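You operate a simulated robot arm through the tools that you are given. There is no shell and no other tool. Be economical: measure what you need, move in short steps, check, and stop when the job is done.

The job below is to be done with a simulated robot arm. You get a single attempt, and the scene is never put back.

## Task
Wrap the parcel in two layers of film and rub out the air bubbles.
Fine: free the table, half a turn lays a layer; lock it before you rub; the rubbing pad goes back.
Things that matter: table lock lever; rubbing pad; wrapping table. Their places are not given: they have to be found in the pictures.

It is judged by the outcome, as a careful person would: the job done as asked, and still so three seconds after it is handed in. It fails if anything else is knocked over, pushed out of place, dropped, spilled or broken.

## Robot
A 7-joint arm with a two-finger parallel gripper, fixed in place. Base frame: the origin is at the foot of the arm, x ahead of it, y to its left, z up. Units: m, rad, N and s.
With the tool pointing down near the work surface it reaches from about 0.3 to 0.7 m from the base axis. Its first joint turns from -1.152 to 1.152 rad. Payload 1.57 kg.
The tool frame sits at the grasp point between the pads (the TCP): z along the fingers, y along the line on which they close. The tips reach 0.03 m beyond it. Largest opening 0.11 m; finger width 0.024, thickness 0.012; the body of the gripper, 0.048 by 0.112 m, starts 0.078 m behind the TCP.
Orientation is that of the tool frame in the base frame, as a unit quaternion [x, y, z, w]. With the fingers straight down and closing along the base's y, the tool's x points along the base's -x, its y along +y and its z along -z.

## Interface
- The arm moves only by the tool servo_tool. Its argument "plan" is one flat list of numbers, 7 for each row, row after row: the finger opening in m, from 0 to 0.11, then the shift along the base's x, y, z in m, then the turn, a rotation vector about the base's x, y, z in rad. In form: [hand, x, y, z, rx, ry, rz, hand, x, y, z, rx, ry, rz, ...]. A call has 1 to 12 rows; each row shifts and turns the commanded pose from where the row before left it. Rows are played at 5 a second. More than 0.05 m and 0.15 rad between two rows, or a gripper value outside its range, and nothing of the call is played. Where a pose cannot be reached the arm comes as near as it can. A force on the tool above 40 N (or 10 N above the force at the start of the call, whichever is more), or a blocked arm, ends the call early, and 0.2 s more pass. Each finger travels about 0.108 m/s and halts on what it meets, pressing with about 43 N; the grip force reading is that of the motor and also rises with nothing between the fingers. The clock runs only during rows and for 0.2 s after the last one: add rows that do not move to give the fingers time. It gives the time, the measured TCP pose, the force on the tool (base axes), the opening and the grip force at its end, in the units of the frame above (readings bear some noise).
- Cameras (640 x 400 px; columns grow to the right, rows downward): "scene" is fixed at [0.1637, -0.3893, 1.3924]; the picture's right is [0.79, -0.62, 0.00], its down [-0.37, -0.46, -0.81] and it looks along [0.50, 0.63, -0.59] (base axes); focal length 232 px, centre (320, 200). "wrist" rides on the gripper at [-0.036, 0, -0.08] in the tool frame; the picture's right is [0.00, -1.00, 0.00], its down [0.97, 0.00, -0.24] and it looks along [0.24, 0.00, 0.97] (tool axes); focal length 218 px, centre (320, 200).
- snapshot(camera): a new picture of that camera. The clock stands still meanwhile.
- locate(camera, pixels): there is no depth. For up to 12 entries [column, row, z] of the newest picture of that camera ("zoom" is the newest enlarged one), the place [x, y] in the base frame at which the ray of that pixel passes the height z, good to about 0.002 m, but the place of the scene camera against the robot may be out by one fixed shift of up to 0.012 m in any direction. The clock stands still meanwhile.
- close_up(camera, box): a new picture of the part [left, top, right, bottom] of that camera's present view, enlarged. The clock stands still meanwhile.
- finish_job(): hands the job in; it is judged then, once.

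Go step by step. Measure first, check grasps and placings, and put right what went wrong. The budget is 80 turns and 38 pictures, counting those below and the enlarged ones. Unless the task says otherwise, let go and move clear before handing in, and close with one line.

The tools are called after "Emit:" by a JSON object that holds its "method" and its "body". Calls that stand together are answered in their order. servo_tool: Moves the arm, as the interface text tells. Its arguments: {"type":"object","properties":{"plan":{"type":"array"}},"required":["plan"]} The other tools are called the same way: snapshot (camera) takes a picture; locate (camera, pixels) gives the place at which the rays of pixels pass given heights; close_up (camera, box) takes an enlarged picture of a part of a camera's view; finish_job () hands the job in.

At the start:

```text
time: 0.0
position: [0.3749, -0.1782, 1.2723]
ee_rot: [0.0, 1.0, 0.0, 0.0]
ft_force: [0.1, 0.4, -0.3]
finger_gap: 0.1101
grasp_force: 0.0
```

scene: 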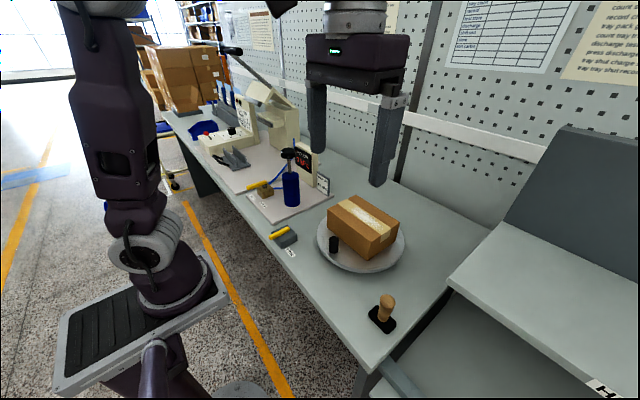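
wrist: 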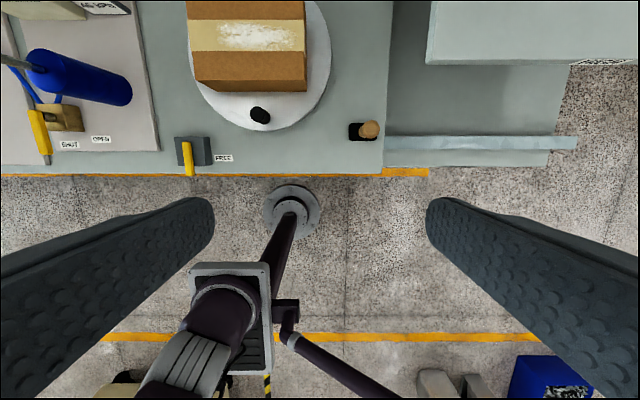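

The pictures show a round plate with the parcel and a black knob (scene 333,243), a grey block with a yellow lever near a "FREE" label (283,236), and a wooden-handled pad (385,312). I'll enlarge these before moving.

Emit:
{"method": "close_up", "body": {"camera": "scene", "box": [240, 180, 440, 340]}}

Emit:
{"method": "close_up", "body": {"camera": "wrist", "box": [150, 0, 400, 180]}}

Emit:
{"method": "locate", "body": {"camera": "wrist", "pixels": [[187, 150, 0.9], [189, 175, 0.9], [182, 138, 0.88], [212, 165, 0.88], [260, 116, 0.91], [370, 129, 0.92], [362, 132, 0.87], [222, 158, 0.86], [330, 50, 0.87], [190, 60, 0.87], [262, 128, 0.87], [383, 174, 0.86]]}}

```text
2.50 times, centred on (340, 260) of scene
```

zoom: 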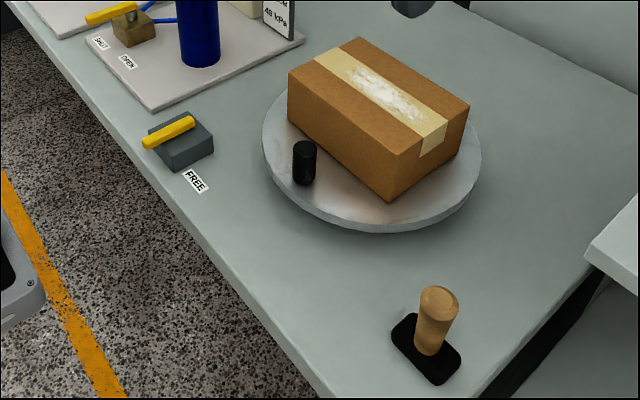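

```text
2.22 times, centred on (275, 90) of wrist
```

zoom: 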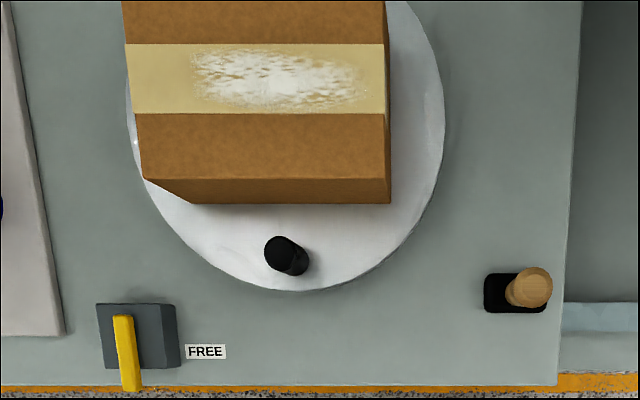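

```text
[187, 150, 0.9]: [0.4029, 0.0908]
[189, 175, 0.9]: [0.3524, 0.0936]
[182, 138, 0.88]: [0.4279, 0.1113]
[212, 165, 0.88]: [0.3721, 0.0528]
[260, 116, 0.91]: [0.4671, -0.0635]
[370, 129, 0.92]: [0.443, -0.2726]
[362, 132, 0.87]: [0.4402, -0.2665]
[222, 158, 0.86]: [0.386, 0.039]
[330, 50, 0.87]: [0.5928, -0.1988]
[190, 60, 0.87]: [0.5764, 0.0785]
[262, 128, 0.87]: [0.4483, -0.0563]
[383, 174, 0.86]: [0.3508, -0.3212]
```

The lever points toward the robot and "FREE" is on its −y side, so the table looks locked now. I'll bring the wrist camera over the lever and knob to measure from closer.

Emit:
{"method": "servo_tool", "body": {"plan": [0.11, 0.003, 0.033, -0.027, 0, 0, 0, 0.11, 0.003, 0.033, -0.027, 0, 0, 0, 0.11, 0.003, 0.033, -0.027, 0, 0, 0, 0.11, 0.003, 0.033, -0.027, 0, 0, 0, 0.11, 0.003, 0.033, -0.027, 0, 0, 0, 0.11, 0.003, 0.033, -0.027, 0, 0, 0, 0.11, 0.003, 0.033, -0.027, 0, 0, 0, 0.11, 0, 0, 0, 0, 0, 0]}}

Emit:
{"method": "snapshot", "body": {"camera": "wrist"}}

```text
time: 1.8
position: [0.3969, 0.0511, 1.0847]
ee_rot: [0.0, 1.0, -0.001, 0.0]
ft_force: [0.0, 0.2, -1.1]
finger_gap: 0.1099
grasp_force: 0.1
```

```text
33 pictures are left
```

wrist: 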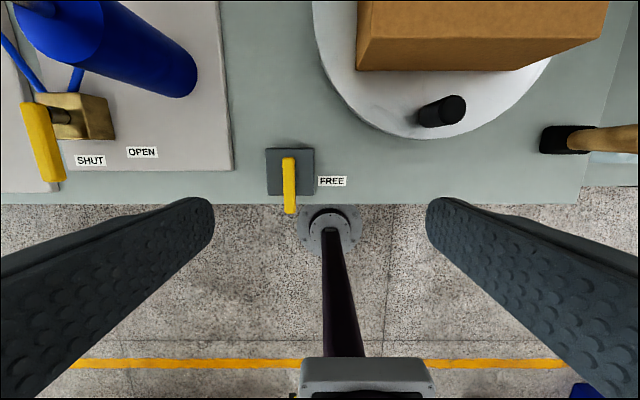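

The lever spans roughly (289,157)–(290,213) and the knob top is near (455,107). I'll locate these at several heights to triangulate.

Emit:
{"method": "locate", "body": {"camera": "wrist", "pixels": [[290, 213, 0.9], [290, 213, 0.92], [289, 157, 0.9], [289, 157, 0.92], [265, 149, 0.88], [314, 149, 0.88], [314, 195, 0.88], [452, 108, 0.9], [452, 108, 0.92], [428, 116, 0.875], [332, 181, 0.86], [560, 138, 0.87]]}}

Emit:
{"method": "close_up", "body": {"camera": "wrist", "box": [240, 120, 360, 220]}}

Emit:
{"method": "close_up", "body": {"camera": "scene", "box": [255, 210, 355, 272]}}

```text
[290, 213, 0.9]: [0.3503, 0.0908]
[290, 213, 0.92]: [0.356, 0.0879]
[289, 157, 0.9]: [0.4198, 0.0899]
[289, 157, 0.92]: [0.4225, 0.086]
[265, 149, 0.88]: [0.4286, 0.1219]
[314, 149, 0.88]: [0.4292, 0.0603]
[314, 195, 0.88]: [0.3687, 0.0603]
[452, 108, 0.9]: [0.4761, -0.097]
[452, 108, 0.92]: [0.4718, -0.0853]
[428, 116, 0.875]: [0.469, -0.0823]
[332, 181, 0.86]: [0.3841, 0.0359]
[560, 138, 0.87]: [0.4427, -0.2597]
```

```text
4.00 times, centred on (300, 170) of wrist
```

zoom: 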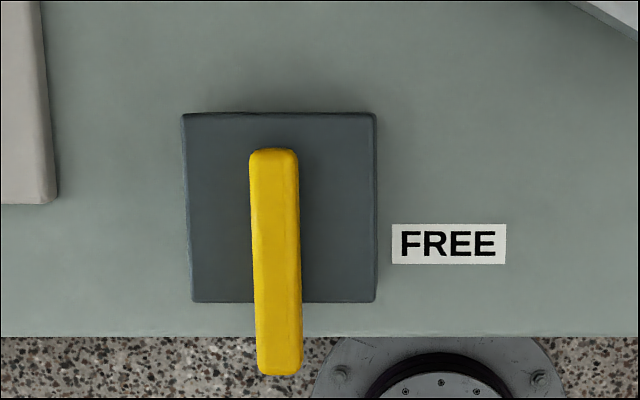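

```text
6.40 times, centred on (305, 241) of scene
```

zoom: 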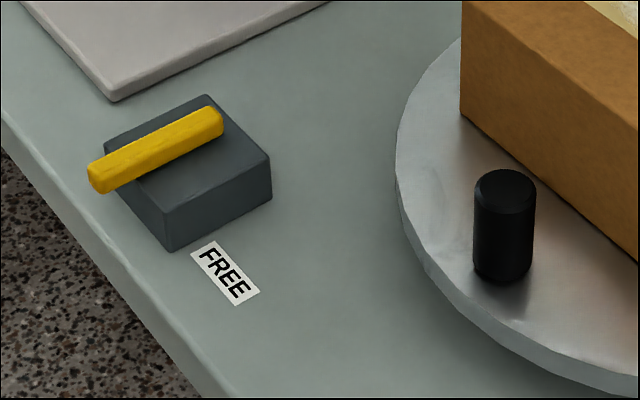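

Triangulation puts the block top at about 0.89 and the lever at about 0.905, running x 0.352–0.42 at y≈0.09, with its pivot near (0.40, 0.09). I'll close the fingers and come down on the lever's +y side, clear of it.

Emit:
{"method": "servo_tool", "body": {"plan": [0.06, -0.02, 0.037, -0.02, 0, 0, 0, 0.02, -0.02, 0.032, -0.02, 0, 0, 0, 0, 0, 0, -0.04, 0, 0, 0, 0, 0, 0, -0.04, 0, 0, 0, 0, 0, 0, -0.025, 0, 0, 0, 0, 0, 0, -0.013, 0, 0, 0, 0, 0, 0, 0, 0, 0, 0]}}

Emit:
{"method": "close_up", "body": {"camera": "scene", "box": [230, 190, 370, 278]}}

```text
time: 3.4
position: [0.3552, 0.1203, 0.9246]
ee_rot: [0.001, 1.0, 0.0, 0.0]
ft_force: [0.1, 0.4, 0.2]
finger_gap: 0.0
grasp_force: 21.2
```

```text
4.55 times, centred on (300, 234) of scene
```

zoom: 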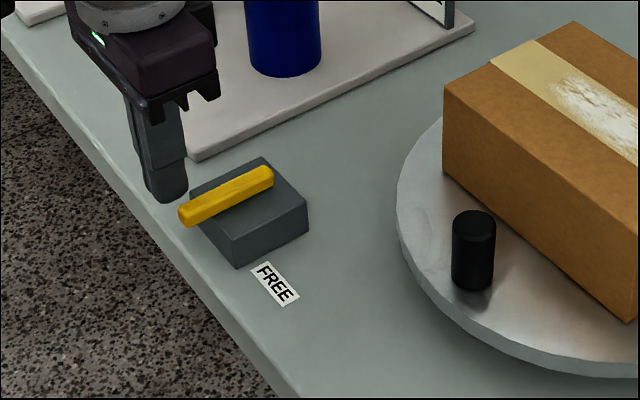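

The closed fingertips stand beside the lever at its +y side. I'll sweep it along an arc towards FREE.

Emit:
{"method": "servo_tool", "body": {"plan": [0, 0.002, -0.011, 0, 0, 0, 0, 0, -0.003, -0.009, 0, 0, 0, 0, 0, -0.001, -0.01, 0, 0, 0, 0, 0, 0.002, -0.012, 0, 0, 0, 0, 0, 0.005, -0.011, 0, 0, 0, 0, 0, 0.01, -0.01, 0, 0, 0, 0, 0, 0.011, -0.007, 0, 0, 0, 0, 0, 0, 0, 0, 0, 0, 0]}}

Emit:
{"method": "close_up", "body": {"camera": "scene", "box": [230, 190, 370, 278]}}

```text
time: 5.0
position: [0.3773, 0.0555, 0.9251]
ee_rot: [-0.004, 1.0, 0.0, -0.006]
ft_force: [-14.4, 13.6, 6.6]
finger_gap: 0.0
grasp_force: 20.8
stopped in row 8: the force on the tool passed its limit (the readings are from after the stop); the commanded pose is now the measured one
```

```text
4.55 times, centred on (300, 234) of scene
```

zoom: 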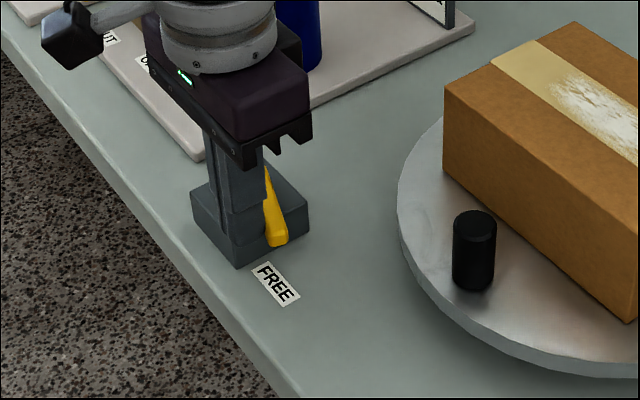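

The force rose at the end and the lever now points to FREE. I'll back off, lift, and look from the wrist camera, which will also show the knob.

Emit:
{"method": "servo_tool", "body": {"plan": [0, -0.012, 0.01, 0.005, 0, 0, 0, 0, 0, 0, 0.045, 0, 0, 0, 0, 0.02, -0.02, 0.04, 0, 0, 0, 0.03, 0.025, -0.03, 0.03, 0, 0, 0, 0.06, 0.02, -0.04, 0.02, 0, 0, 0, 0.06, 0, 0, 0, 0, 0, 0]}}

Emit:
{"method": "snapshot", "body": {"camera": "wrist"}}

```text
time: 6.4
position: [0.4305, -0.0267, 1.066]
ee_rot: [-0.003, 1.0, 0.0, -0.004]
ft_force: [0.0, 0.5, 0.2]
finger_gap: 0.0598
grasp_force: 0.1
```

```text
28 pictures are left
```

wrist: 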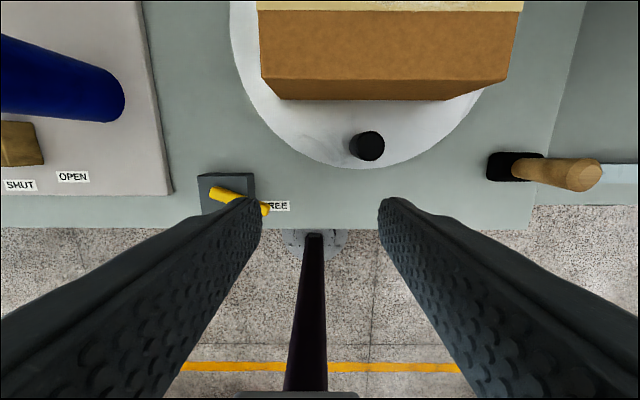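

The lever, (210,190)–(268,211), looks about 20° short of square. I'll enlarge to see whether it's at its stop.

Emit:
{"method": "close_up", "body": {"camera": "wrist", "box": [180, 130, 420, 230]}}

Emit:
{"method": "locate", "body": {"camera": "wrist", "pixels": [[210, 191, 0.905], [266, 210, 0.905], [374, 144, 0.91], [363, 150, 0.88], [228, 190, 0.89], [333, 165, 0.87], [232, 45, 0.87], [490, 95, 0.87], [515, 166, 0.87], [590, 175, 0.93]]}}

```text
2.67 times, centred on (300, 180) of wrist
```

zoom: 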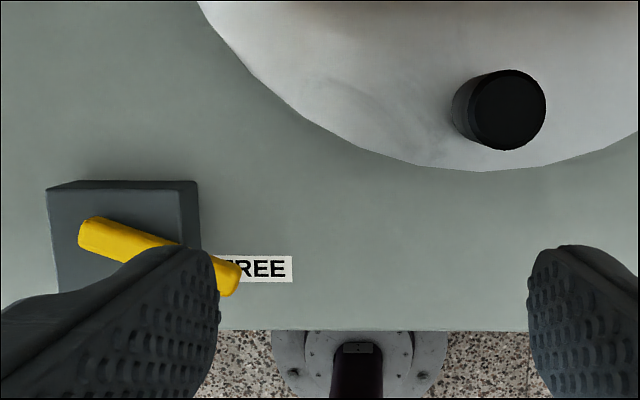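

```text
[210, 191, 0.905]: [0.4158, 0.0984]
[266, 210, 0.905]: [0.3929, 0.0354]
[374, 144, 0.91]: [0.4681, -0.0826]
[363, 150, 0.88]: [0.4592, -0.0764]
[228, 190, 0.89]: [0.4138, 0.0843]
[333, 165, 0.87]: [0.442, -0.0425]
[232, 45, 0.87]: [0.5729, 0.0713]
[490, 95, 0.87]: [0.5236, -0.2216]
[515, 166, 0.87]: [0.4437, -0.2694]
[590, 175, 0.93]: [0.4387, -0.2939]
```

The lever runs from about (0.416,0.098) to (0.393,0.035), a turn of about 70° onto the FREE label. That fits a hard stop, since the force spiked there. I'll rise for a full view of the plate and parcel.

Emit:
{"method": "servo_tool", "body": {"plan": [0.06, 0.005, -0.01, 0.045, 0, 0, 0, 0.06, 0.005, -0.01, 0.045, 0, 0, 0, 0.06, 0.005, -0.01, 0.045, 0, 0, 0, 0.06, 0.005, -0.01, 0.045, 0, 0, 0, 0.06, 0, 0, 0, 0, 0, 0]}}

Emit:
{"method": "snapshot", "body": {"camera": "wrist"}}

```text
time: 7.6
position: [0.4507, -0.0647, 1.2461]
ee_rot: [-0.002, 1.0, 0.0, -0.005]
ft_force: [0.4, -0.7, -1.0]
finger_gap: 0.0602
grasp_force: 0.1
```

```text
26 pictures are left
```

wrist: 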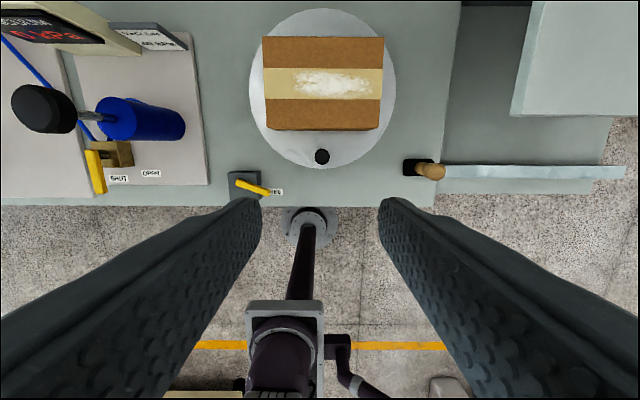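

Now the whole plate is visible (rim columns 248–396, rows 9–168). I'll locate the rim, knob, parcel and pad.

Emit:
{"method": "locate", "body": {"camera": "wrist", "pixels": [[322, 9, 0.88], [322, 166, 0.88], [249, 95, 0.88], [396, 80, 0.88], [322, 156, 0.9], [322, 156, 0.915], [264, 38, 0.96], [383, 38, 0.96], [380, 128, 0.96], [264, 128, 0.96], [412, 168, 0.87], [433, 172, 0.93]]}}

Emit:
{"method": "close_up", "body": {"camera": "wrist", "box": [220, 0, 460, 200]}}

Emit:
{"method": "close_up", "body": {"camera": "scene", "box": [300, 180, 420, 340]}}

```text
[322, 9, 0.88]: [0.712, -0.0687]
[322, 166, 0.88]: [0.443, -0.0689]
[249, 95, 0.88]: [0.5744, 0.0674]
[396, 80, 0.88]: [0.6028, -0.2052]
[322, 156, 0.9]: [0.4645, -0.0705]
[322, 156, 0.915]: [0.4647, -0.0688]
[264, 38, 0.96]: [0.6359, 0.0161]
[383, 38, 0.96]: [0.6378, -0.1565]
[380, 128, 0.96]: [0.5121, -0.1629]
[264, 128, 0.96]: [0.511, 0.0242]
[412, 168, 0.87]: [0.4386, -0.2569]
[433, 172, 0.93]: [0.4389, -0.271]
```

```text
2.00 times, centred on (340, 100) of wrist
```

zoom: 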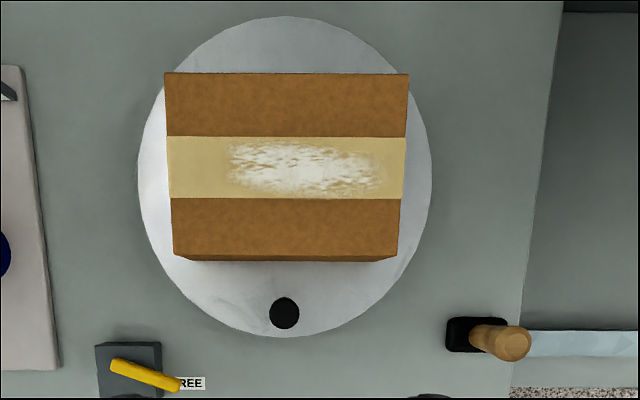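

```text
2.50 times, centred on (360, 260) of scene
```

zoom: 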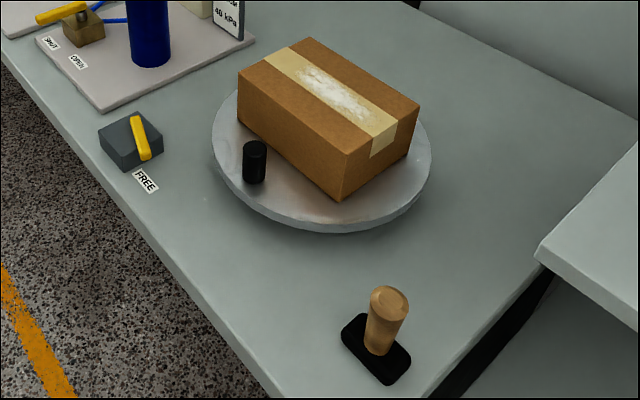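

Measurements: plate centre is at about (0.577,−0.069), knob at (0.465,−0.069) on a radius of about 0.1125 with its top near z 0.92, and parcel top at about 0.963. I'll descend over the knob with fingers open, stopping a little above it to check.

Emit:
{"method": "servo_tool", "body": {"plan": [0.07, 0.002, -0.001, -0.045, 0, 0, 0, 0.07, 0.002, -0.001, -0.045, 0, 0, 0, 0.07, 0.002, -0.001, -0.045, 0, 0, 0, 0.07, 0.002, -0.001, -0.045, 0, 0, 0, 0.07, 0.002, 0, -0.045, 0, 0, 0, 0.07, 0.002, 0, -0.045, 0, 0, 0, 0.07, 0.002, 0, -0.015, 0, 0, 0, 0.07, 0, 0, 0, 0, 0, 0]}}

Emit:
{"method": "snapshot", "body": {"camera": "wrist"}}

Emit:
{"method": "close_up", "body": {"camera": "scene", "box": [260, 170, 440, 283]}}

```text
time: 9.4
position: [0.4639, -0.0701, 0.9604]
ee_rot: [-0.003, 1.0, 0.0, -0.004]
ft_force: [-0.2, 0.9, 0.2]
finger_gap: 0.0702
grasp_force: 0.0
```

```text
23 pictures are left
```

wrist: 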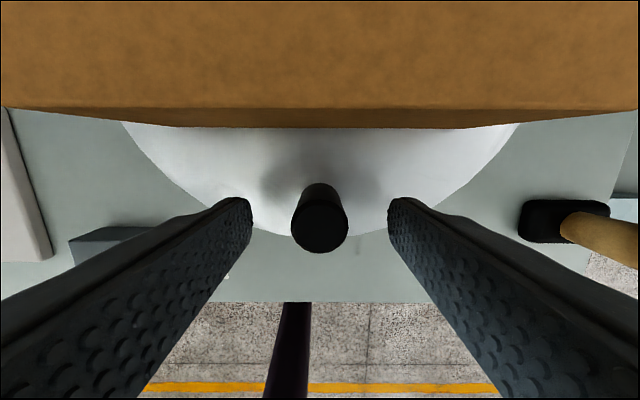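

```text
3.54 times, centred on (350, 226) of scene
```

zoom: 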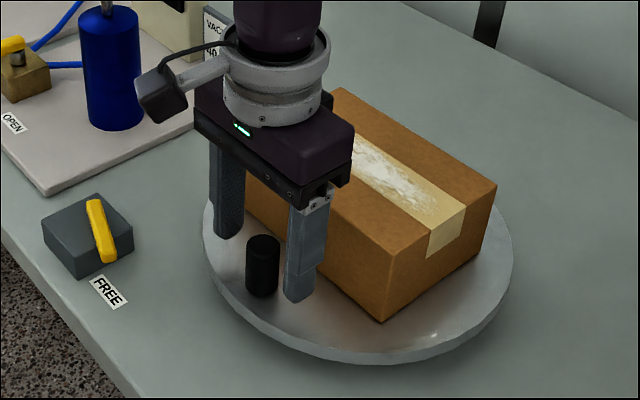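

The knob is centred between the fingers in y (col 319); its x needs a check, so I'll locate the knob top.

Emit:
{"method": "locate", "body": {"camera": "wrist", "pixels": [[319, 228, 0.92], [319, 228, 0.91], [319, 204, 0.92], [319, 253, 0.92], [292, 228, 0.92], [347, 228, 0.92], [320, 186, 0.88], [319, 127, 0.88], [250, 226, 0.88], [520, 127, 0.88]]}}

```text
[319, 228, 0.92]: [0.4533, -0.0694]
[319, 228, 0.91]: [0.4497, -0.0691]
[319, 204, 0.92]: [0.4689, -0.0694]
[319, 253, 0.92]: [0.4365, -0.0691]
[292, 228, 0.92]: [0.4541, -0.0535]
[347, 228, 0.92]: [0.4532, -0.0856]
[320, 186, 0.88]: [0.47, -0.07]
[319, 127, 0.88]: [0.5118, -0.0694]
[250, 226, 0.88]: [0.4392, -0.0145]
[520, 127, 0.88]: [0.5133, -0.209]
```

The knob top is at about (0.458,−0.069), with a diameter of about 0.028. I'll shift back 4 mm, go down to z≈0.922 and close on it.

Emit:
{"method": "servo_tool", "body": {"plan": [0.07, -0.004, 0.001, -0.02, 0, 0, 0, 0.07, 0, 0, -0.018, 0, 0, 0, 0.05, 0, 0, 0, 0, 0, 0, 0.02, 0, 0, 0, 0, 0, 0, 0.02, 0, 0, 0, 0, 0, 0, 0.02, 0, 0, 0, 0, 0, 0]}}

Emit:
{"method": "snapshot", "body": {"camera": "wrist"}}

```text
time: 10.0
position: [0.4602, -0.0694, 0.9371]
ee_rot: [-0.003, 1.0, -0.001, -0.003]
ft_force: [-8.9, 1.3, 22.5]
finger_gap: 0.0698
grasp_force: 0.1
stopped in row 2: the force on the tool passed its limit (the readings are from after the stop); the commanded pose is now the measured one
```

```text
21 pictures are left
```

wrist: 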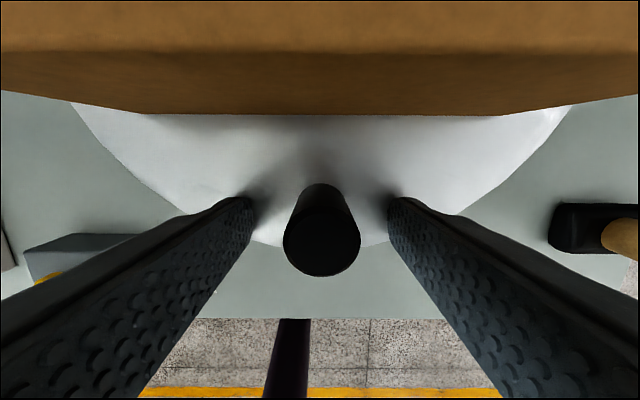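

Contact came at TCP z 0.937 (tips 0.907), so the plate top is higher than I took it, about 0.905. The corrected plate centre is about (0.572,−0.069) and radius about 0.111. I'll raise 6 mm and close on the knob.

Emit:
{"method": "servo_tool", "body": {"plan": [0.07, 0, 0, 0.007, 0, 0, 0, 0.05, 0, 0, 0, 0, 0, 0, 0.02, 0, 0, 0, 0, 0, 0, 0.02, 0, 0, 0, 0, 0, 0, 0.02, 0, 0, 0, 0, 0, 0]}}

Emit:
{"method": "close_up", "body": {"camera": "scene", "box": [260, 170, 440, 283]}}

```text
time: 11.2
position: [0.4607, -0.0699, 0.9434]
ee_rot: [-0.003, 1.0, 0.001, -0.002]
ft_force: [0.8, -8.7, -0.2]
finger_gap: 0.0259
grasp_force: 37.6
```

```text
3.54 times, centred on (350, 226) of scene
```

zoom: 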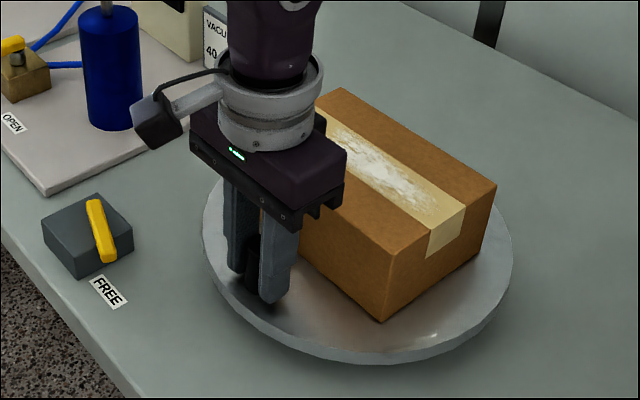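

The knob is held (gap 0.026). I'll try the first 30° of turn, turning the hand with it, and check the force.

Emit:
{"method": "servo_tool", "body": {"plan": [0.02, 0.001, -0.0145, 0, 0, 0, 0.131, 0.02, 0.0028, -0.0142, 0, 0, 0, 0.131, 0.02, 0.0047, -0.0138, 0, 0, 0, 0.131, 0.02, 0.0064, -0.013, 0, 0, 0, 0.131]}}

```text
time: 12.2
position: [0.4752, -0.1251, 0.9422]
ee_rot: [-0.263, 0.965, 0.0, -0.002]
ft_force: [-0.9, 2.5, 12.8]
finger_gap: 0.0258
grasp_force: 36.9
```

Forces stay low and the pose follows the circle. I'll continue to 90°.

Emit:
{"method": "servo_tool", "body": {"plan": [0.02, 0.0081, -0.0121, 0.001, 0, 0, 0.131, 0.02, 0.0096, -0.0109, 0, 0, 0, 0.131, 0.02, 0.0109, -0.0096, 0, 0, 0, 0.131, 0.02, 0.0121, -0.0081, 0, 0, 0, 0.131, 0.02, 0.013, -0.0064, 0, 0, 0, 0.131, 0.02, 0.0138, -0.0047, 0, 0, 0, 0.131, 0.02, 0.0142, -0.0028, 0, 0, 0, 0.131, 0.02, 0.0145, -0.001, 0, 0, 0, 0.131]}}

Emit:
{"method": "snapshot", "body": {"camera": "scene"}}

```text
time: 14.0
position: [0.5727, -0.1795, 0.9417]
ee_rot: [0.711, -0.703, 0.001, 0.002]
ft_force: [-1.3, 9.6, -27.9]
finger_gap: 0.026
grasp_force: 36.9
```

```text
19 pictures are left
```

scene: 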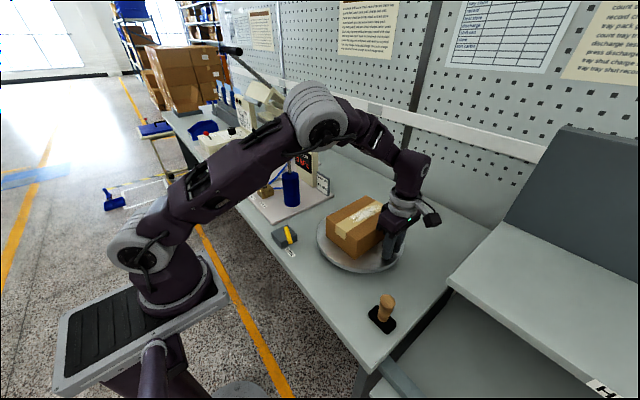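

The table has turned 90° (parcel visible turned), and the downward force of 28 N says I'm holding the knob about 1 mm too high. I'll correct that and go on 30°.

Emit:
{"method": "servo_tool", "body": {"plan": [0.02, 0.0145, 0.001, -0.001, 0, 0, 0.131, 0.02, 0.0142, 0.0028, 0, 0, 0, 0.131, 0.02, 0.0138, 0.0047, 0, 0, 0, 0.131, 0.02, 0.013, 0.0064, 0, 0, 0, 0.131]}}

```text
time: 15.0
position: [0.6274, -0.1654, 0.9428]
ee_rot: [0.869, -0.495, 0.002, 0.001]
ft_force: [-14.8, 21.4, 8.2]
finger_gap: 0.0257
grasp_force: 37.8
```

A radial pull of 26 N towards the centre says my circle is slightly off. I'll shift inwards about 2 mm and continue.

Emit:
{"method": "servo_tool", "body": {"plan": [0.02, 0.0108, 0.0099, 0, 0, 0, 0.131, 0.02, 0.0107, 0.0096, 0, 0, 0, 0.131, 0.02, 0.0094, 0.0109, 0, 0, 0, 0.131, 0.02, 0.008, 0.0121, 0, 0, 0, 0.131]}}

```text
time: 16.0
position: [0.6676, -0.1241, 0.9436]
ee_rot: [0.967, -0.253, 0.005, 0.002]
ft_force: [-2.4, -2.0, 3.1]
finger_gap: 0.026
grasp_force: 37.8
```

Forces are near zero at 150°. I'll continue to 180°.

Emit:
{"method": "servo_tool", "body": {"plan": [0.02, 0.0064, 0.013, 0, 0, 0, 0.131, 0.02, 0.0047, 0.0138, 0, 0, 0, 0.131, 0.02, 0.0028, 0.0142, 0, 0, 0, 0.131, 0.02, 0.001, 0.0145, 0, 0, 0, 0.131]}}

Emit:
{"method": "snapshot", "body": {"camera": "scene"}}

```text
time: 17.0
position: [0.6795, -0.0666, 0.9432]
ee_rot: [1.0, 0.007, 0.002, 0.0]
ft_force: [-0.1, 1.1, 9.6]
finger_gap: 0.0257
grasp_force: 37.3
```

```text
18 pictures are left
```

scene: 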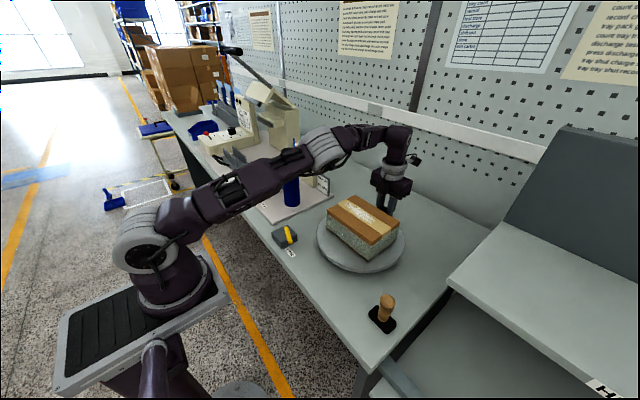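

The film now shows on the parcel's sides, so one layer is laid. I'll release the knob, rise, and wind the hand back 180° for the second half turn.

Emit:
{"method": "servo_tool", "body": {"plan": [0.06, 0, 0, 0, 0, 0, 0, 0.07, 0, 0, 0, 0, 0, 0, 0.07, 0, 0, 0.045, 0, 0, 0, 0.07, 0, 0, 0.045, 0, 0, 0, 0.07, 0, 0, 0, 0, 0, -0.149, 0.07, 0, 0, 0, 0, 0, -0.149, 0.07, 0, 0, 0, 0, 0, -0.149, 0.07, 0, 0, 0, 0, 0, -0.149, 0.07, 0, 0, 0, 0, 0, -0.149, 0.07, 0, 0, 0, 0, 0, -0.149, 0.07, 0, 0, 0, 0, 0, -0.149, 0.07, 0, 0, 0, 0, 0, -0.149]}}

Emit:
{"method": "servo_tool", "body": {"plan": [0.07, 0, 0, 0, 0, 0, -0.149, 0.07, 0, 0, 0, 0, 0, -0.149, 0.07, 0, 0, 0, 0, 0, -0.149, 0.07, 0, 0, 0, 0, 0, -0.149, 0.07, 0, 0, 0, 0, 0, -0.149, 0.07, 0, 0, 0, 0, 0, -0.149, 0.07, 0, 0, 0, 0, 0, -0.149, 0.07, 0, 0, 0, 0, 0, -0.149, 0.07, 0, 0, 0, 0, 0, -0.149, 0.07, 0, 0, 0, 0, 0, -0.149, 0.07, 0, 0, 0, 0, 0, -0.149, 0.07, 0, 0, 0, 0, 0, -0.149]}}

```text
time: 19.6
position: [0.6788, -0.0664, 1.0328]
ee_rot: [0.83, -0.558, 0.003, 0.001]
ft_force: [0.4, 0.4, -0.4]
finger_gap: 0.0699
grasp_force: 0.1
out of reach, approached as far as the arm can: row 9
```

```text
time: 22.2
position: [0.6783, -0.0682, 1.0337]
ee_rot: [-0.084, 0.996, -0.001, -0.001]
ft_force: [0.0, 0.0, -1.3]
finger_gap: 0.0699
grasp_force: 0.1
```

The hand is back to about 10° of yaw. I'll finish the rotation and look at the knob.

Emit:
{"method": "servo_tool", "body": {"plan": [0.07, 0.001, 0, 0, 0, 0, -0.084, 0.07, 0, 0, 0, 0, 0, -0.084, 0.07, 0, 0, 0, 0, 0, 0]}}

Emit:
{"method": "snapshot", "body": {"camera": "wrist"}}

```text
time: 23.0
position: [0.6777, -0.0668, 1.0316]
ee_rot: [-0.002, 1.0, -0.001, -0.003]
ft_force: [-0.5, 0.2, 0.1]
finger_gap: 0.0699
grasp_force: 0.0
```

```text
17 pictures are left
```

wrist: 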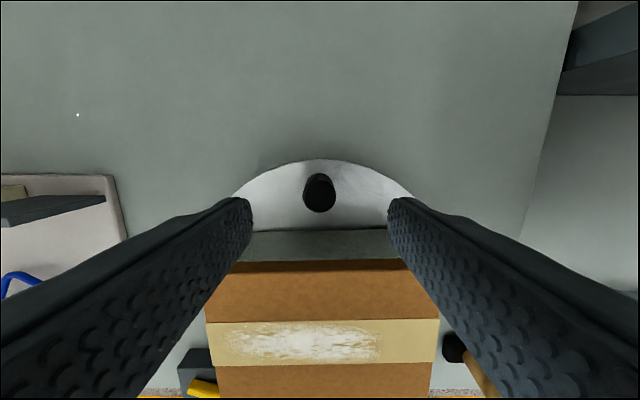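

The knob is centred (319,193). I'll descend to 0.943 and grip it again.

Emit:
{"method": "servo_tool", "body": {"plan": [0.07, 0.001, 0, -0.045, 0, 0, 0, 0.07, 0.001, 0, -0.043, 0, 0, 0, 0.05, 0, 0, 0, 0, 0, 0, 0.02, 0, 0, 0, 0, 0, 0, 0.02, 0, 0, 0, 0, 0, 0, 0.02, 0, 0, 0, 0, 0, 0]}}

```text
time: 24.4
position: [0.6844, -0.0538, 0.965]
ee_rot: [-0.031, 0.999, -0.004, -0.006]
ft_force: [3.9, -2.2, -1.1]
finger_gap: 0.0257
grasp_force: 36.8
out of reach, approached as far as the arm can: row 2
```

The arm couldn't quite reach that yaw at low z; it ended at (0.684,−0.054,0.965), holding the knob by its top. I'll let go, rise, and turn the hand to a yaw that was reachable here.

Emit:
{"method": "servo_tool", "body": {"plan": [0.06, 0, 0, 0, 0, 0, 0, 0.07, 0, 0, 0, 0, 0, 0, 0.07, 0, 0, 0.045, 0, 0, 0, 0.07, 0, 0, 0.045, 0, 0, 0, 0.07, -0.001, 0, 0, 0, 0, 0.149, 0.07, 0, 0, 0, 0, 0, 0.149, 0.07, 0, 0, 0, 0, 0, 0.149, 0.07, 0, 0, 0, 0, 0, 0.149, 0.07, 0, 0, 0, 0, 0, 0.149, 0.07, 0, 0, 0, 0, 0, 0.149, 0.07, 0, 0, 0, 0, 0, 0]}}

Emit:
{"method": "snapshot", "body": {"camera": "wrist"}}

```text
time: 26.8
position: [0.6749, -0.0663, 1.0239]
ee_rot: [-0.434, 0.901, -0.002, -0.002]
ft_force: [0.0, -0.1, 0.0]
finger_gap: 0.0697
grasp_force: 0.0
out of reach, approached as far as the arm can: row 4
```

```text
16 pictures are left
```

wrist: 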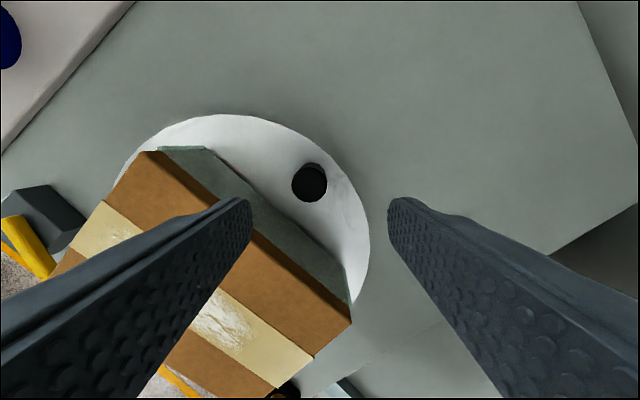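

Yaw is now about 51°. I'll locate the knob from this view.

Emit:
{"method": "locate", "body": {"camera": "wrist", "pixels": [[309, 182, 0.945], [309, 182, 0.935], [293, 182, 0.945], [326, 182, 0.945]]}}

```text
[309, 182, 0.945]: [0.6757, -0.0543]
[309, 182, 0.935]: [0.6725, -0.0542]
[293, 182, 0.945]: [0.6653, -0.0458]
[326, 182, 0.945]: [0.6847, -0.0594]
```

The knob is at about (0.677,−0.054). I'll move over it and go down, keeping the fingers open until I've checked the pose.

Emit:
{"method": "servo_tool", "body": {"plan": [0.07, 0.002, 0.0125, 0, 0, 0, 0, 0.07, 0, 0, -0.03, 0, 0, 0, 0.07, 0, 0, -0.03, 0, 0, 0, 0.07, 0, 0, -0.02, 0, 0, 0, 0.07, 0, 0, 0, 0, 0, 0]}}

```text
time: 28.0
position: [0.6771, -0.0544, 0.9449]
ee_rot: [-0.433, 0.901, -0.001, -0.002]
ft_force: [1.1, -1.5, 0.3]
finger_gap: 0.0701
grasp_force: 0.1
```

The pose was reached without contact. Now I'll close.

Emit:
{"method": "servo_tool", "body": {"plan": [0.05, 0, 0, -0.001, 0, 0, 0, 0.02, 0, 0, 0, 0, 0, 0, 0.02, 0, 0, 0, 0, 0, 0, 0.02, 0, 0, 0, 0, 0, 0]}}

```text
time: 29.0
position: [0.6764, -0.0535, 0.9438]
ee_rot: [-0.434, 0.901, 0.0, -0.004]
ft_force: [-8.8, 0.2, -1.6]
finger_gap: 0.0255
grasp_force: 37.0
```

Held again, about 8° past the half turn. I'll continue along the circle with the hand turning.

Emit:
{"method": "servo_tool", "body": {"plan": [0.02, -0.0029, 0.0141, 0, 0, 0, 0.131, 0.02, -0.0047, 0.0136, 0, 0, 0, 0.131, 0.02, -0.0064, 0.0129, 0, 0, 0, 0.131, 0.02, -0.008, 0.0119, 0, 0, 0, 0.131, 0.02, -0.0095, 0.0108, 0, 0, 0, 0.131]}}

```text
time: 30.2
position: [0.6456, 0.0096, 0.9438]
ee_rot: [-0.701, 0.713, -0.003, -0.004]
ft_force: [-15.5, -18.6, 0.9]
finger_gap: 0.0259
grasp_force: 37.1
```

The inward pull of 24 N calls for another 2 mm inwards. I'll correct that and go on to the +y side.

Emit:
{"method": "servo_tool", "body": {"plan": [0.02, -0.0122, 0.0078, 0, 0, 0, 0.131, 0.02, -0.012, 0.0077, 0, 0, 0, 0.131, 0.02, -0.0128, 0.0061, 0, 0, 0, 0.131, 0.02, -0.0135, 0.0045, 0, 0, 0, 0.131, 0.02, -0.014, 0.0026, 0, 0, 0, 0.131, 0.02, -0.0143, 0.0008, 0, 0, 0, 0.131]}}

Emit:
{"method": "snapshot", "body": {"camera": "scene"}}

```text
time: 31.6
position: [0.5662, 0.0393, 0.9449]
ee_rot: [0.921, -0.39, 0.003, 0.0]
ft_force: [4.3, -18.7, 12.2]
finger_gap: 0.0255
grasp_force: 37.2
```

```text
15 pictures are left
```

scene: 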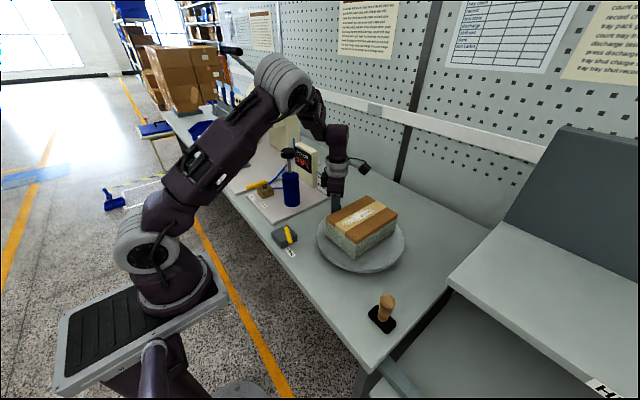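

The knob is at the +y side now. The wrist camera mount points towards the blue cylinder, so I'll check that distance before going on.

Emit:
{"method": "locate", "body": {"camera": "scene", "pixels": [[291, 203, 0.88], [290, 175, 0.97], [326, 192, 0.88], [283, 236, 0.9], [298, 165, 1.0], [365, 168, 1.03]]}}

Emit:
{"method": "close_up", "body": {"camera": "scene", "box": [240, 120, 420, 280]}}

```text
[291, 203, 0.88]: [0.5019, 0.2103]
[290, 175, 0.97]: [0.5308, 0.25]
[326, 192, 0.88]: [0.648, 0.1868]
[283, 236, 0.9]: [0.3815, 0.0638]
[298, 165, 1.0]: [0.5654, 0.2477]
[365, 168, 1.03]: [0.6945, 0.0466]
```

```text
2.50 times, centred on (330, 200) of scene
```

zoom: 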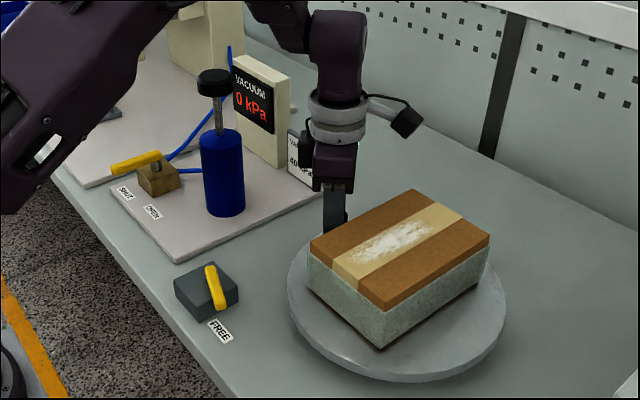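

The cylinder, at about (0.51,0.22), is well clear. I'll carry on toward the near side, turning the hand at half rate.

Emit:
{"method": "servo_tool", "body": {"plan": [0.02, -0.0142, -0.0026, 0.0005, 0, 0, 0.066, 0.02, -0.0139, -0.0032, 0, 0, 0, 0.066, 0.02, -0.0134, -0.005, 0, 0, 0, 0.066, 0.02, -0.0126, -0.0067, 0, 0, 0, 0.066, 0.02, -0.0116, -0.0083, 0, 0, 0, 0.066, 0.02, -0.0104, -0.0098, 0, 0, 0, 0.066]}}

```text
time: 33.0
position: [0.4903, 0.0042, 0.9438]
ee_rot: [0.98, -0.201, 0.001, 0.0]
ft_force: [-6.2, 9.8, -9.2]
finger_gap: 0.026
grasp_force: 37.3
```

Low forces, at about 135° of the second half. I'll finish the turn.

Emit:
{"method": "servo_tool", "body": {"plan": [0.02, -0.0091, -0.011, 0, 0, 0, 0.066, 0.02, -0.0076, -0.0121, 0, 0, 0, 0.066, 0.02, -0.0059, -0.013, 0, 0, 0, 0.066, 0.02, -0.0042, -0.0137, 0, 0, 0, 0.066, 0.02, -0.0024, -0.0141, 0, 0, 0, 0.066, 0.02, -0.0005, -0.0143, 0, 0, 0, 0.066]}}

Emit:
{"method": "close_up", "body": {"camera": "scene", "box": [240, 150, 420, 280]}}

```text
time: 34.4
position: [0.4612, -0.0753, 0.9453]
ee_rot: [1.0, -0.005, 0.004, 0.001]
ft_force: [1.7, 1.9, 14.2]
finger_gap: 0.0253
grasp_force: 37.3
```

```text
3.08 times, centred on (330, 215) of scene
```

zoom: 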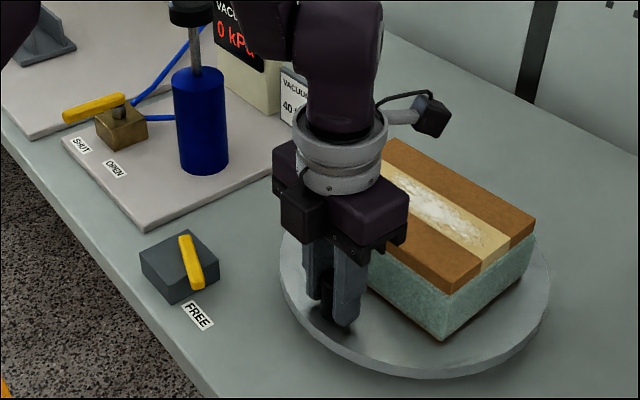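

The film is clearly thicker and greener, so two layers are on. I'll release, rise, and head for the lock lever while unwinding the hand.

Emit:
{"method": "servo_tool", "body": {"plan": [0.06, 0, 0, 0, 0, 0, 0, 0.07, 0, 0, 0, 0, 0, 0, 0.07, 0, 0, 0.045, 0, 0, 0, 0.07, 0, 0, 0.045, 0, 0, 0, 0.07, -0.005, 0.013, 0.005, 0, 0, -0.149, 0.07, -0.005, 0.013, 0.005, 0, 0, -0.149, 0.07, -0.005, 0.013, 0, 0, 0, -0.149, 0.07, -0.005, 0.013, 0, 0, 0, -0.149, 0.07, -0.005, 0.013, 0, 0, 0, -0.149, 0.07, -0.005, 0.013, 0, 0, 0, -0.149, 0.07, -0.004, 0.013, 0, 0, 0, -0.149, 0.07, -0.003, 0.013, 0, 0, 0, -0.149]}}

Emit:
{"method": "servo_tool", "body": {"plan": [0, 0, 0, 0, 0, 0, -0.149, 0, 0, 0, 0, 0, 0, -0.149, 0, 0, 0, 0, 0, 0, -0.149, 0, 0, 0, 0, 0, 0, -0.149, 0, 0, 0, 0, 0, 0, -0.149, 0, 0, 0, 0, 0, 0, -0.149, 0, 0, 0, 0, 0, 0, -0.149, 0, 0, 0, 0, 0, 0, -0.149, 0, 0, 0, 0, 0, 0, -0.149, 0, 0, 0, 0, 0, 0, -0.149, 0, 0, 0, 0, 0, 0, -0.149, 0, 0, 0, 0, 0, 0, -0.149]}}

Emit:
{"method": "snapshot", "body": {"camera": "wrist"}}

```text
time: 37.0
position: [0.4245, 0.0295, 1.0445]
ee_rot: [0.824, -0.567, 0.003, 0.002]
ft_force: [0.3, 0.0, 0.6]
finger_gap: 0.07
grasp_force: 0.1
```

```text
time: 39.6
position: [0.4247, 0.0297, 1.0433]
ee_rot: [-0.073, 0.997, -0.001, -0.003]
ft_force: [0.1, 0.1, -0.1]
finger_gap: 0.0002
grasp_force: 21.4
```

```text
12 pictures are left
```

wrist: 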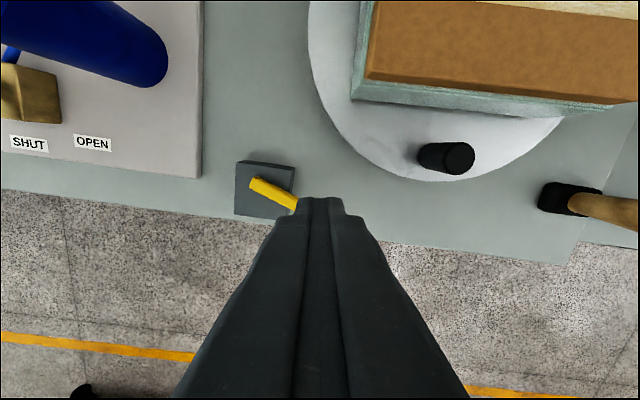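

The film rims the parcel, and the lever still points to FREE. I'll straighten the hand, descend on its +x side, and sweep it back to the locked position.

Emit:
{"method": "servo_tool", "body": {"plan": [0, 0.001, 0.002, -0.03, 0, 0, -0.073, 0, 0, 0, -0.035, 0, 0, -0.073, 0, 0, 0, -0.035, 0, 0, 0, 0, 0, 0, -0.017, 0, 0, 0, 0, 0, 0, 0, 0, 0, 0]}}

Emit:
{"method": "servo_tool", "body": {"plan": [0, -0.007, 0.007, 0, 0, 0, 0, 0, -0.008, 0, 0, 0, 0, 0, 0, -0.008, 0.001, 0, 0, 0, 0, 0, -0.009, 0.003, 0, 0, 0, 0, 0, -0.008, 0.004, 0, 0, 0, 0, 0, -0.008, 0.007, 0, 0, 0, 0, 0, -0.006, 0.008, 0, 0, 0, 0, 0, -0.004, 0.008, 0, 0, 0, 0, 0, -0.001, 0.004, 0, 0, 0, 0]}}

Emit:
{"method": "close_up", "body": {"camera": "scene", "box": [230, 190, 370, 278]}}

```text
time: 40.8
position: [0.4256, 0.032, 0.9265]
ee_rot: [-0.001, 1.0, -0.001, -0.002]
ft_force: [0.4, -0.5, -0.1]
finger_gap: 0.0
grasp_force: 21.0
```

```text
time: 42.8
position: [0.3653, 0.0733, 0.9274]
ee_rot: [-0.002, 1.0, 0.001, -0.004]
ft_force: [0.3, -3.8, -0.5]
finger_gap: 0.0001
grasp_force: 21.4
```

```text
4.55 times, centred on (300, 234) of scene
```

zoom: 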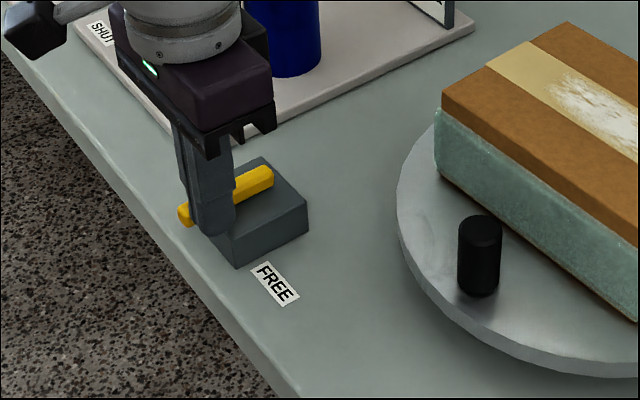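

The lever is back along its original line. I'll press a little more to be sure it's on its stop, then back off and rise.

Emit:
{"method": "servo_tool", "body": {"plan": [0, 0, 0.003, 0, 0, 0, 0, 0, 0, 0.003, 0, 0, 0, 0, 0, 0, 0.002, 0, 0, 0, 0, 0, 0, 0, 0, 0, 0, 0]}}

```text
time: 43.4
position: [0.3645, 0.0743, 0.9275]
ee_rot: [0.003, 1.0, -0.003, -0.005]
ft_force: [4.3, -15.1, 3.5]
finger_gap: 0.0
grasp_force: 21.2
stopped in row 2: the force on the tool passed its limit (the readings are from after the stop); the commanded pose is now the measured one
```

The force rose at the stop, so the table is locked. I'll lift off and fly to the rubbing pad.

Emit:
{"method": "servo_tool", "body": {"plan": [0, 0, -0.008, 0.01, 0, 0, 0, 0, 0, 0, 0.045, 0, 0, 0, 0, 0, -0.01, 0.045, 0, 0, 0, 0.03, 0.008, -0.046, 0.01, 0, 0, 0, 0.07, 0.01, -0.046, 0.01, 0, 0, 0, 0.07, 0.01, -0.046, 0, 0, 0, 0, 0.07, 0.01, -0.046, 0, 0, 0, 0, 0.07, 0.01, -0.046, 0, 0, 0, 0, 0.07, 0.01, -0.046, 0, 0, 0, 0, 0.07, 0.01, -0.046, 0, 0, 0, 0, 0.07, 0, 0, 0, 0, 0, 0]}}

Emit:
{"method": "snapshot", "body": {"camera": "wrist"}}

```text
time: 45.8
position: [0.4316, -0.2659, 1.0469]
ee_rot: [0.002, 1.0, -0.002, -0.004]
ft_force: [0.9, 0.3, 0.7]
finger_gap: 0.0699
grasp_force: 0.1
```

```text
10 pictures are left
```

wrist: 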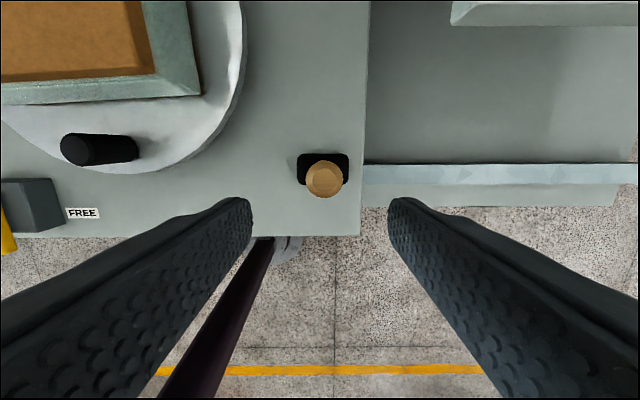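

The pad lies under the hand with its black base at columns 297–349 and handle top at (325,180). I'll locate it.

Emit:
{"method": "locate", "body": {"camera": "wrist", "pixels": [[297, 154, 0.875], [349, 154, 0.875], [297, 184, 0.875], [349, 184, 0.875], [325, 180, 0.92], [325, 180, 0.94], [305, 180, 0.93], [344, 180, 0.93], [195, 96, 0.985], [150, 70, 0.985]]}}

Emit:
{"method": "close_up", "body": {"camera": "scene", "box": [345, 275, 425, 345]}}

```text
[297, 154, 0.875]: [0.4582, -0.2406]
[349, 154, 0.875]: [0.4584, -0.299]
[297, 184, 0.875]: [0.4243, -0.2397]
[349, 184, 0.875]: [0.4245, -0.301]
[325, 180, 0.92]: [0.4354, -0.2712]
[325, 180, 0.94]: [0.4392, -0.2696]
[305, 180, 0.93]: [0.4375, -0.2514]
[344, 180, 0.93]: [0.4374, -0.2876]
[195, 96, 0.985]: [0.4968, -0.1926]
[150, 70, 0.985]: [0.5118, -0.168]
```

```text
5.71 times, centred on (385, 310) of scene
```

zoom: 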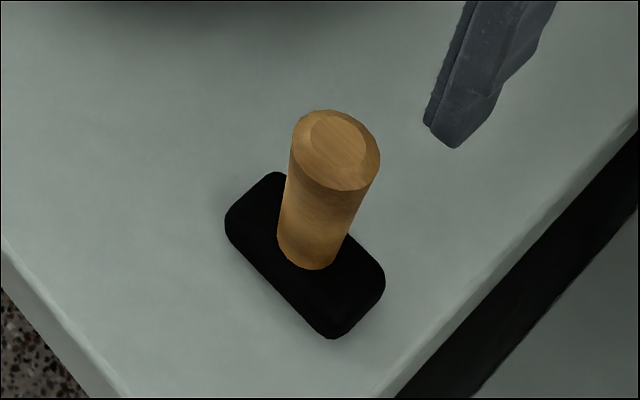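

The pad's base is centred at about (0.441,−0.270) and its handle is vertical there, top about 0.93. Before taking it, I'll look at the film on the parcel to see where the bubbles are.

Emit:
{"method": "close_up", "body": {"camera": "scene", "box": [310, 185, 410, 275]}}

```text
4.44 times, centred on (360, 230) of scene
```

zoom: 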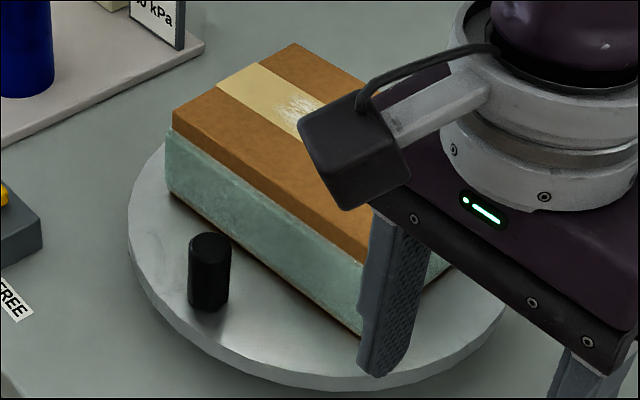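

The film sleeve sits on the sides, and the whitish bubble patch is on the parcel's top strip, about (0.555–0.590, −0.139…−0.026). I'll now grasp the pad by its handle.

Emit:
{"method": "servo_tool", "body": {"plan": [0.07, 0.004, -0.002, -0.045, 0, 0, 0, 0.07, 0.004, -0.002, -0.045, 0, 0, 0, 0.07, 0.0005, 0, -0.035, 0, 0, 0, 0.07, 0, 0, -0.01, 0, 0, 0, 0.05, 0, 0, 0, 0, 0, 0, 0.02, 0, 0, 0, 0, 0, 0, 0.01, 0, 0, 0, 0, 0, 0, 0.01, 0, 0, 0, 0, 0, 0]}}

```text
time: 47.6
position: [0.4429, -0.2692, 0.9114]
ee_rot: [0.001, 1.0, -0.003, -0.004]
ft_force: [-0.3, 0.1, 1.3]
finger_gap: 0.0304
grasp_force: 39.6
```

The handle is held (gap 0.030) with the TCP at (0.442,−0.269,0.911), which I'll remember for putting it back. I'll lift it and carry it above the patch.

Emit:
{"method": "servo_tool", "body": {"plan": [0.01, 0, 0, 0.03, 0, 0, 0, 0.01, 0, 0, 0.045, 0, 0, 0, 0.01, 0, 0, 0.045, 0, 0, 0, 0.01, 0, 0, 0.045, 0, 0, 0, 0.01, 0.026, 0.037, 0, 0, 0, 0, 0.01, 0.026, 0.037, 0, 0, 0, 0, 0.01, 0.026, 0.037, 0, 0, 0, 0, 0.01, 0.026, 0.037, 0, 0, 0, 0, 0.01, 0.026, 0.037, 0, 0, 0, 0, 0.01, 0, 0, 0, 0, 0, 0]}}

Emit:
{"method": "snapshot", "body": {"camera": "wrist"}}

Emit:
{"method": "close_up", "body": {"camera": "scene", "box": [300, 150, 430, 280]}}

```text
time: 49.8
position: [0.5695, -0.0835, 1.076]
ee_rot: [0.002, 1.0, -0.002, -0.005]
ft_force: [-0.1, 0.2, -0.9]
finger_gap: 0.0305
grasp_force: 39.3
```

```text
7 pictures are left
```

wrist: 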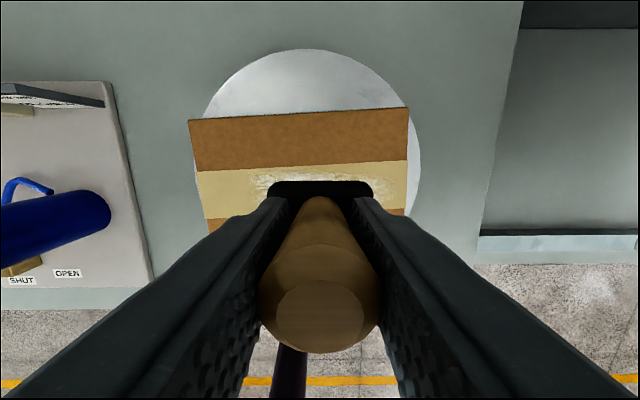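

```text
3.08 times, centred on (365, 215) of scene
```

zoom: 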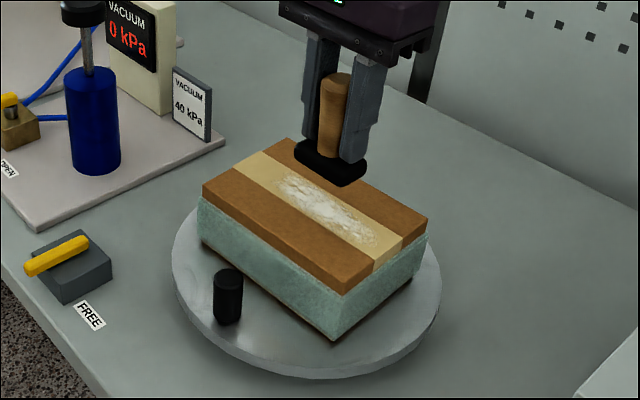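

The pad hangs level above the parcel. I'll locate the strip's edges and the patch's ends at top height.

Emit:
{"method": "locate", "body": {"camera": "wrist", "pixels": [[197, 172, 0.985], [204, 218, 0.985], [407, 162, 0.985], [405, 208, 0.985], [251, 176, 0.985], [380, 180, 0.985], [188, 120, 0.985], [407, 107, 0.985]]}}

```text
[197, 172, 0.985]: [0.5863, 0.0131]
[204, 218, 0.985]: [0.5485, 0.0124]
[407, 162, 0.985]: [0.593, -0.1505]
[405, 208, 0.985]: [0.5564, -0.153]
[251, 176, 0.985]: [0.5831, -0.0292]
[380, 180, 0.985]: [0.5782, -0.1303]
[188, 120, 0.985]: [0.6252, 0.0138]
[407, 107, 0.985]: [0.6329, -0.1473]
```

The patch is centred at about (0.571,−0.081). I'll lower the pad gently to find the contact height.

Emit:
{"method": "servo_tool", "body": {"plan": [0.01, 0.002, 0.003, -0.02, 0, 0, 0, 0.01, 0, 0, -0.01, 0, 0, 0, 0.01, 0, 0, -0.005, 0, 0, 0, 0.01, 0, 0, 0, 0, 0, 0]}}

```text
time: 50.8
position: [0.5734, -0.0806, 1.0417]
ee_rot: [0.002, 1.0, -0.002, -0.004]
ft_force: [0.4, 0.3, -0.7]
finger_gap: 0.0306
grasp_force: 39.3
```

Emit:
{"method": "servo_tool", "body": {"plan": [0.01, 0, 0, -0.004, 0, 0, 0, 0.01, 0, 0, -0.002, 0, 0, 0, 0.01, 0, 0, -0.002, 0, 0, 0, 0.01, 0, 0, 0, 0, 0, 0]}}

```text
time: 51.8
position: [0.5736, -0.0811, 1.0349]
ee_rot: [0.002, 1.0, -0.003, -0.005]
ft_force: [0.1, -0.2, -1.7]
finger_gap: 0.0306
grasp_force: 39.8
```

No contact yet at 1.035, so I'll keep going down in 2 mm steps.

Emit:
{"method": "servo_tool", "body": {"plan": [0.01, 0, 0, -0.002, 0, 0, 0, 0.01, 0, 0, -0.002, 0, 0, 0, 0.01, 0, 0, 0, 0, 0, 0]}}

```text
time: 52.6
position: [0.5748, -0.0826, 1.0316]
ee_rot: [0.002, 1.0, -0.003, -0.002]
ft_force: [-2.2, -0.2, 21.1]
finger_gap: 0.0304
grasp_force: 39.6
```

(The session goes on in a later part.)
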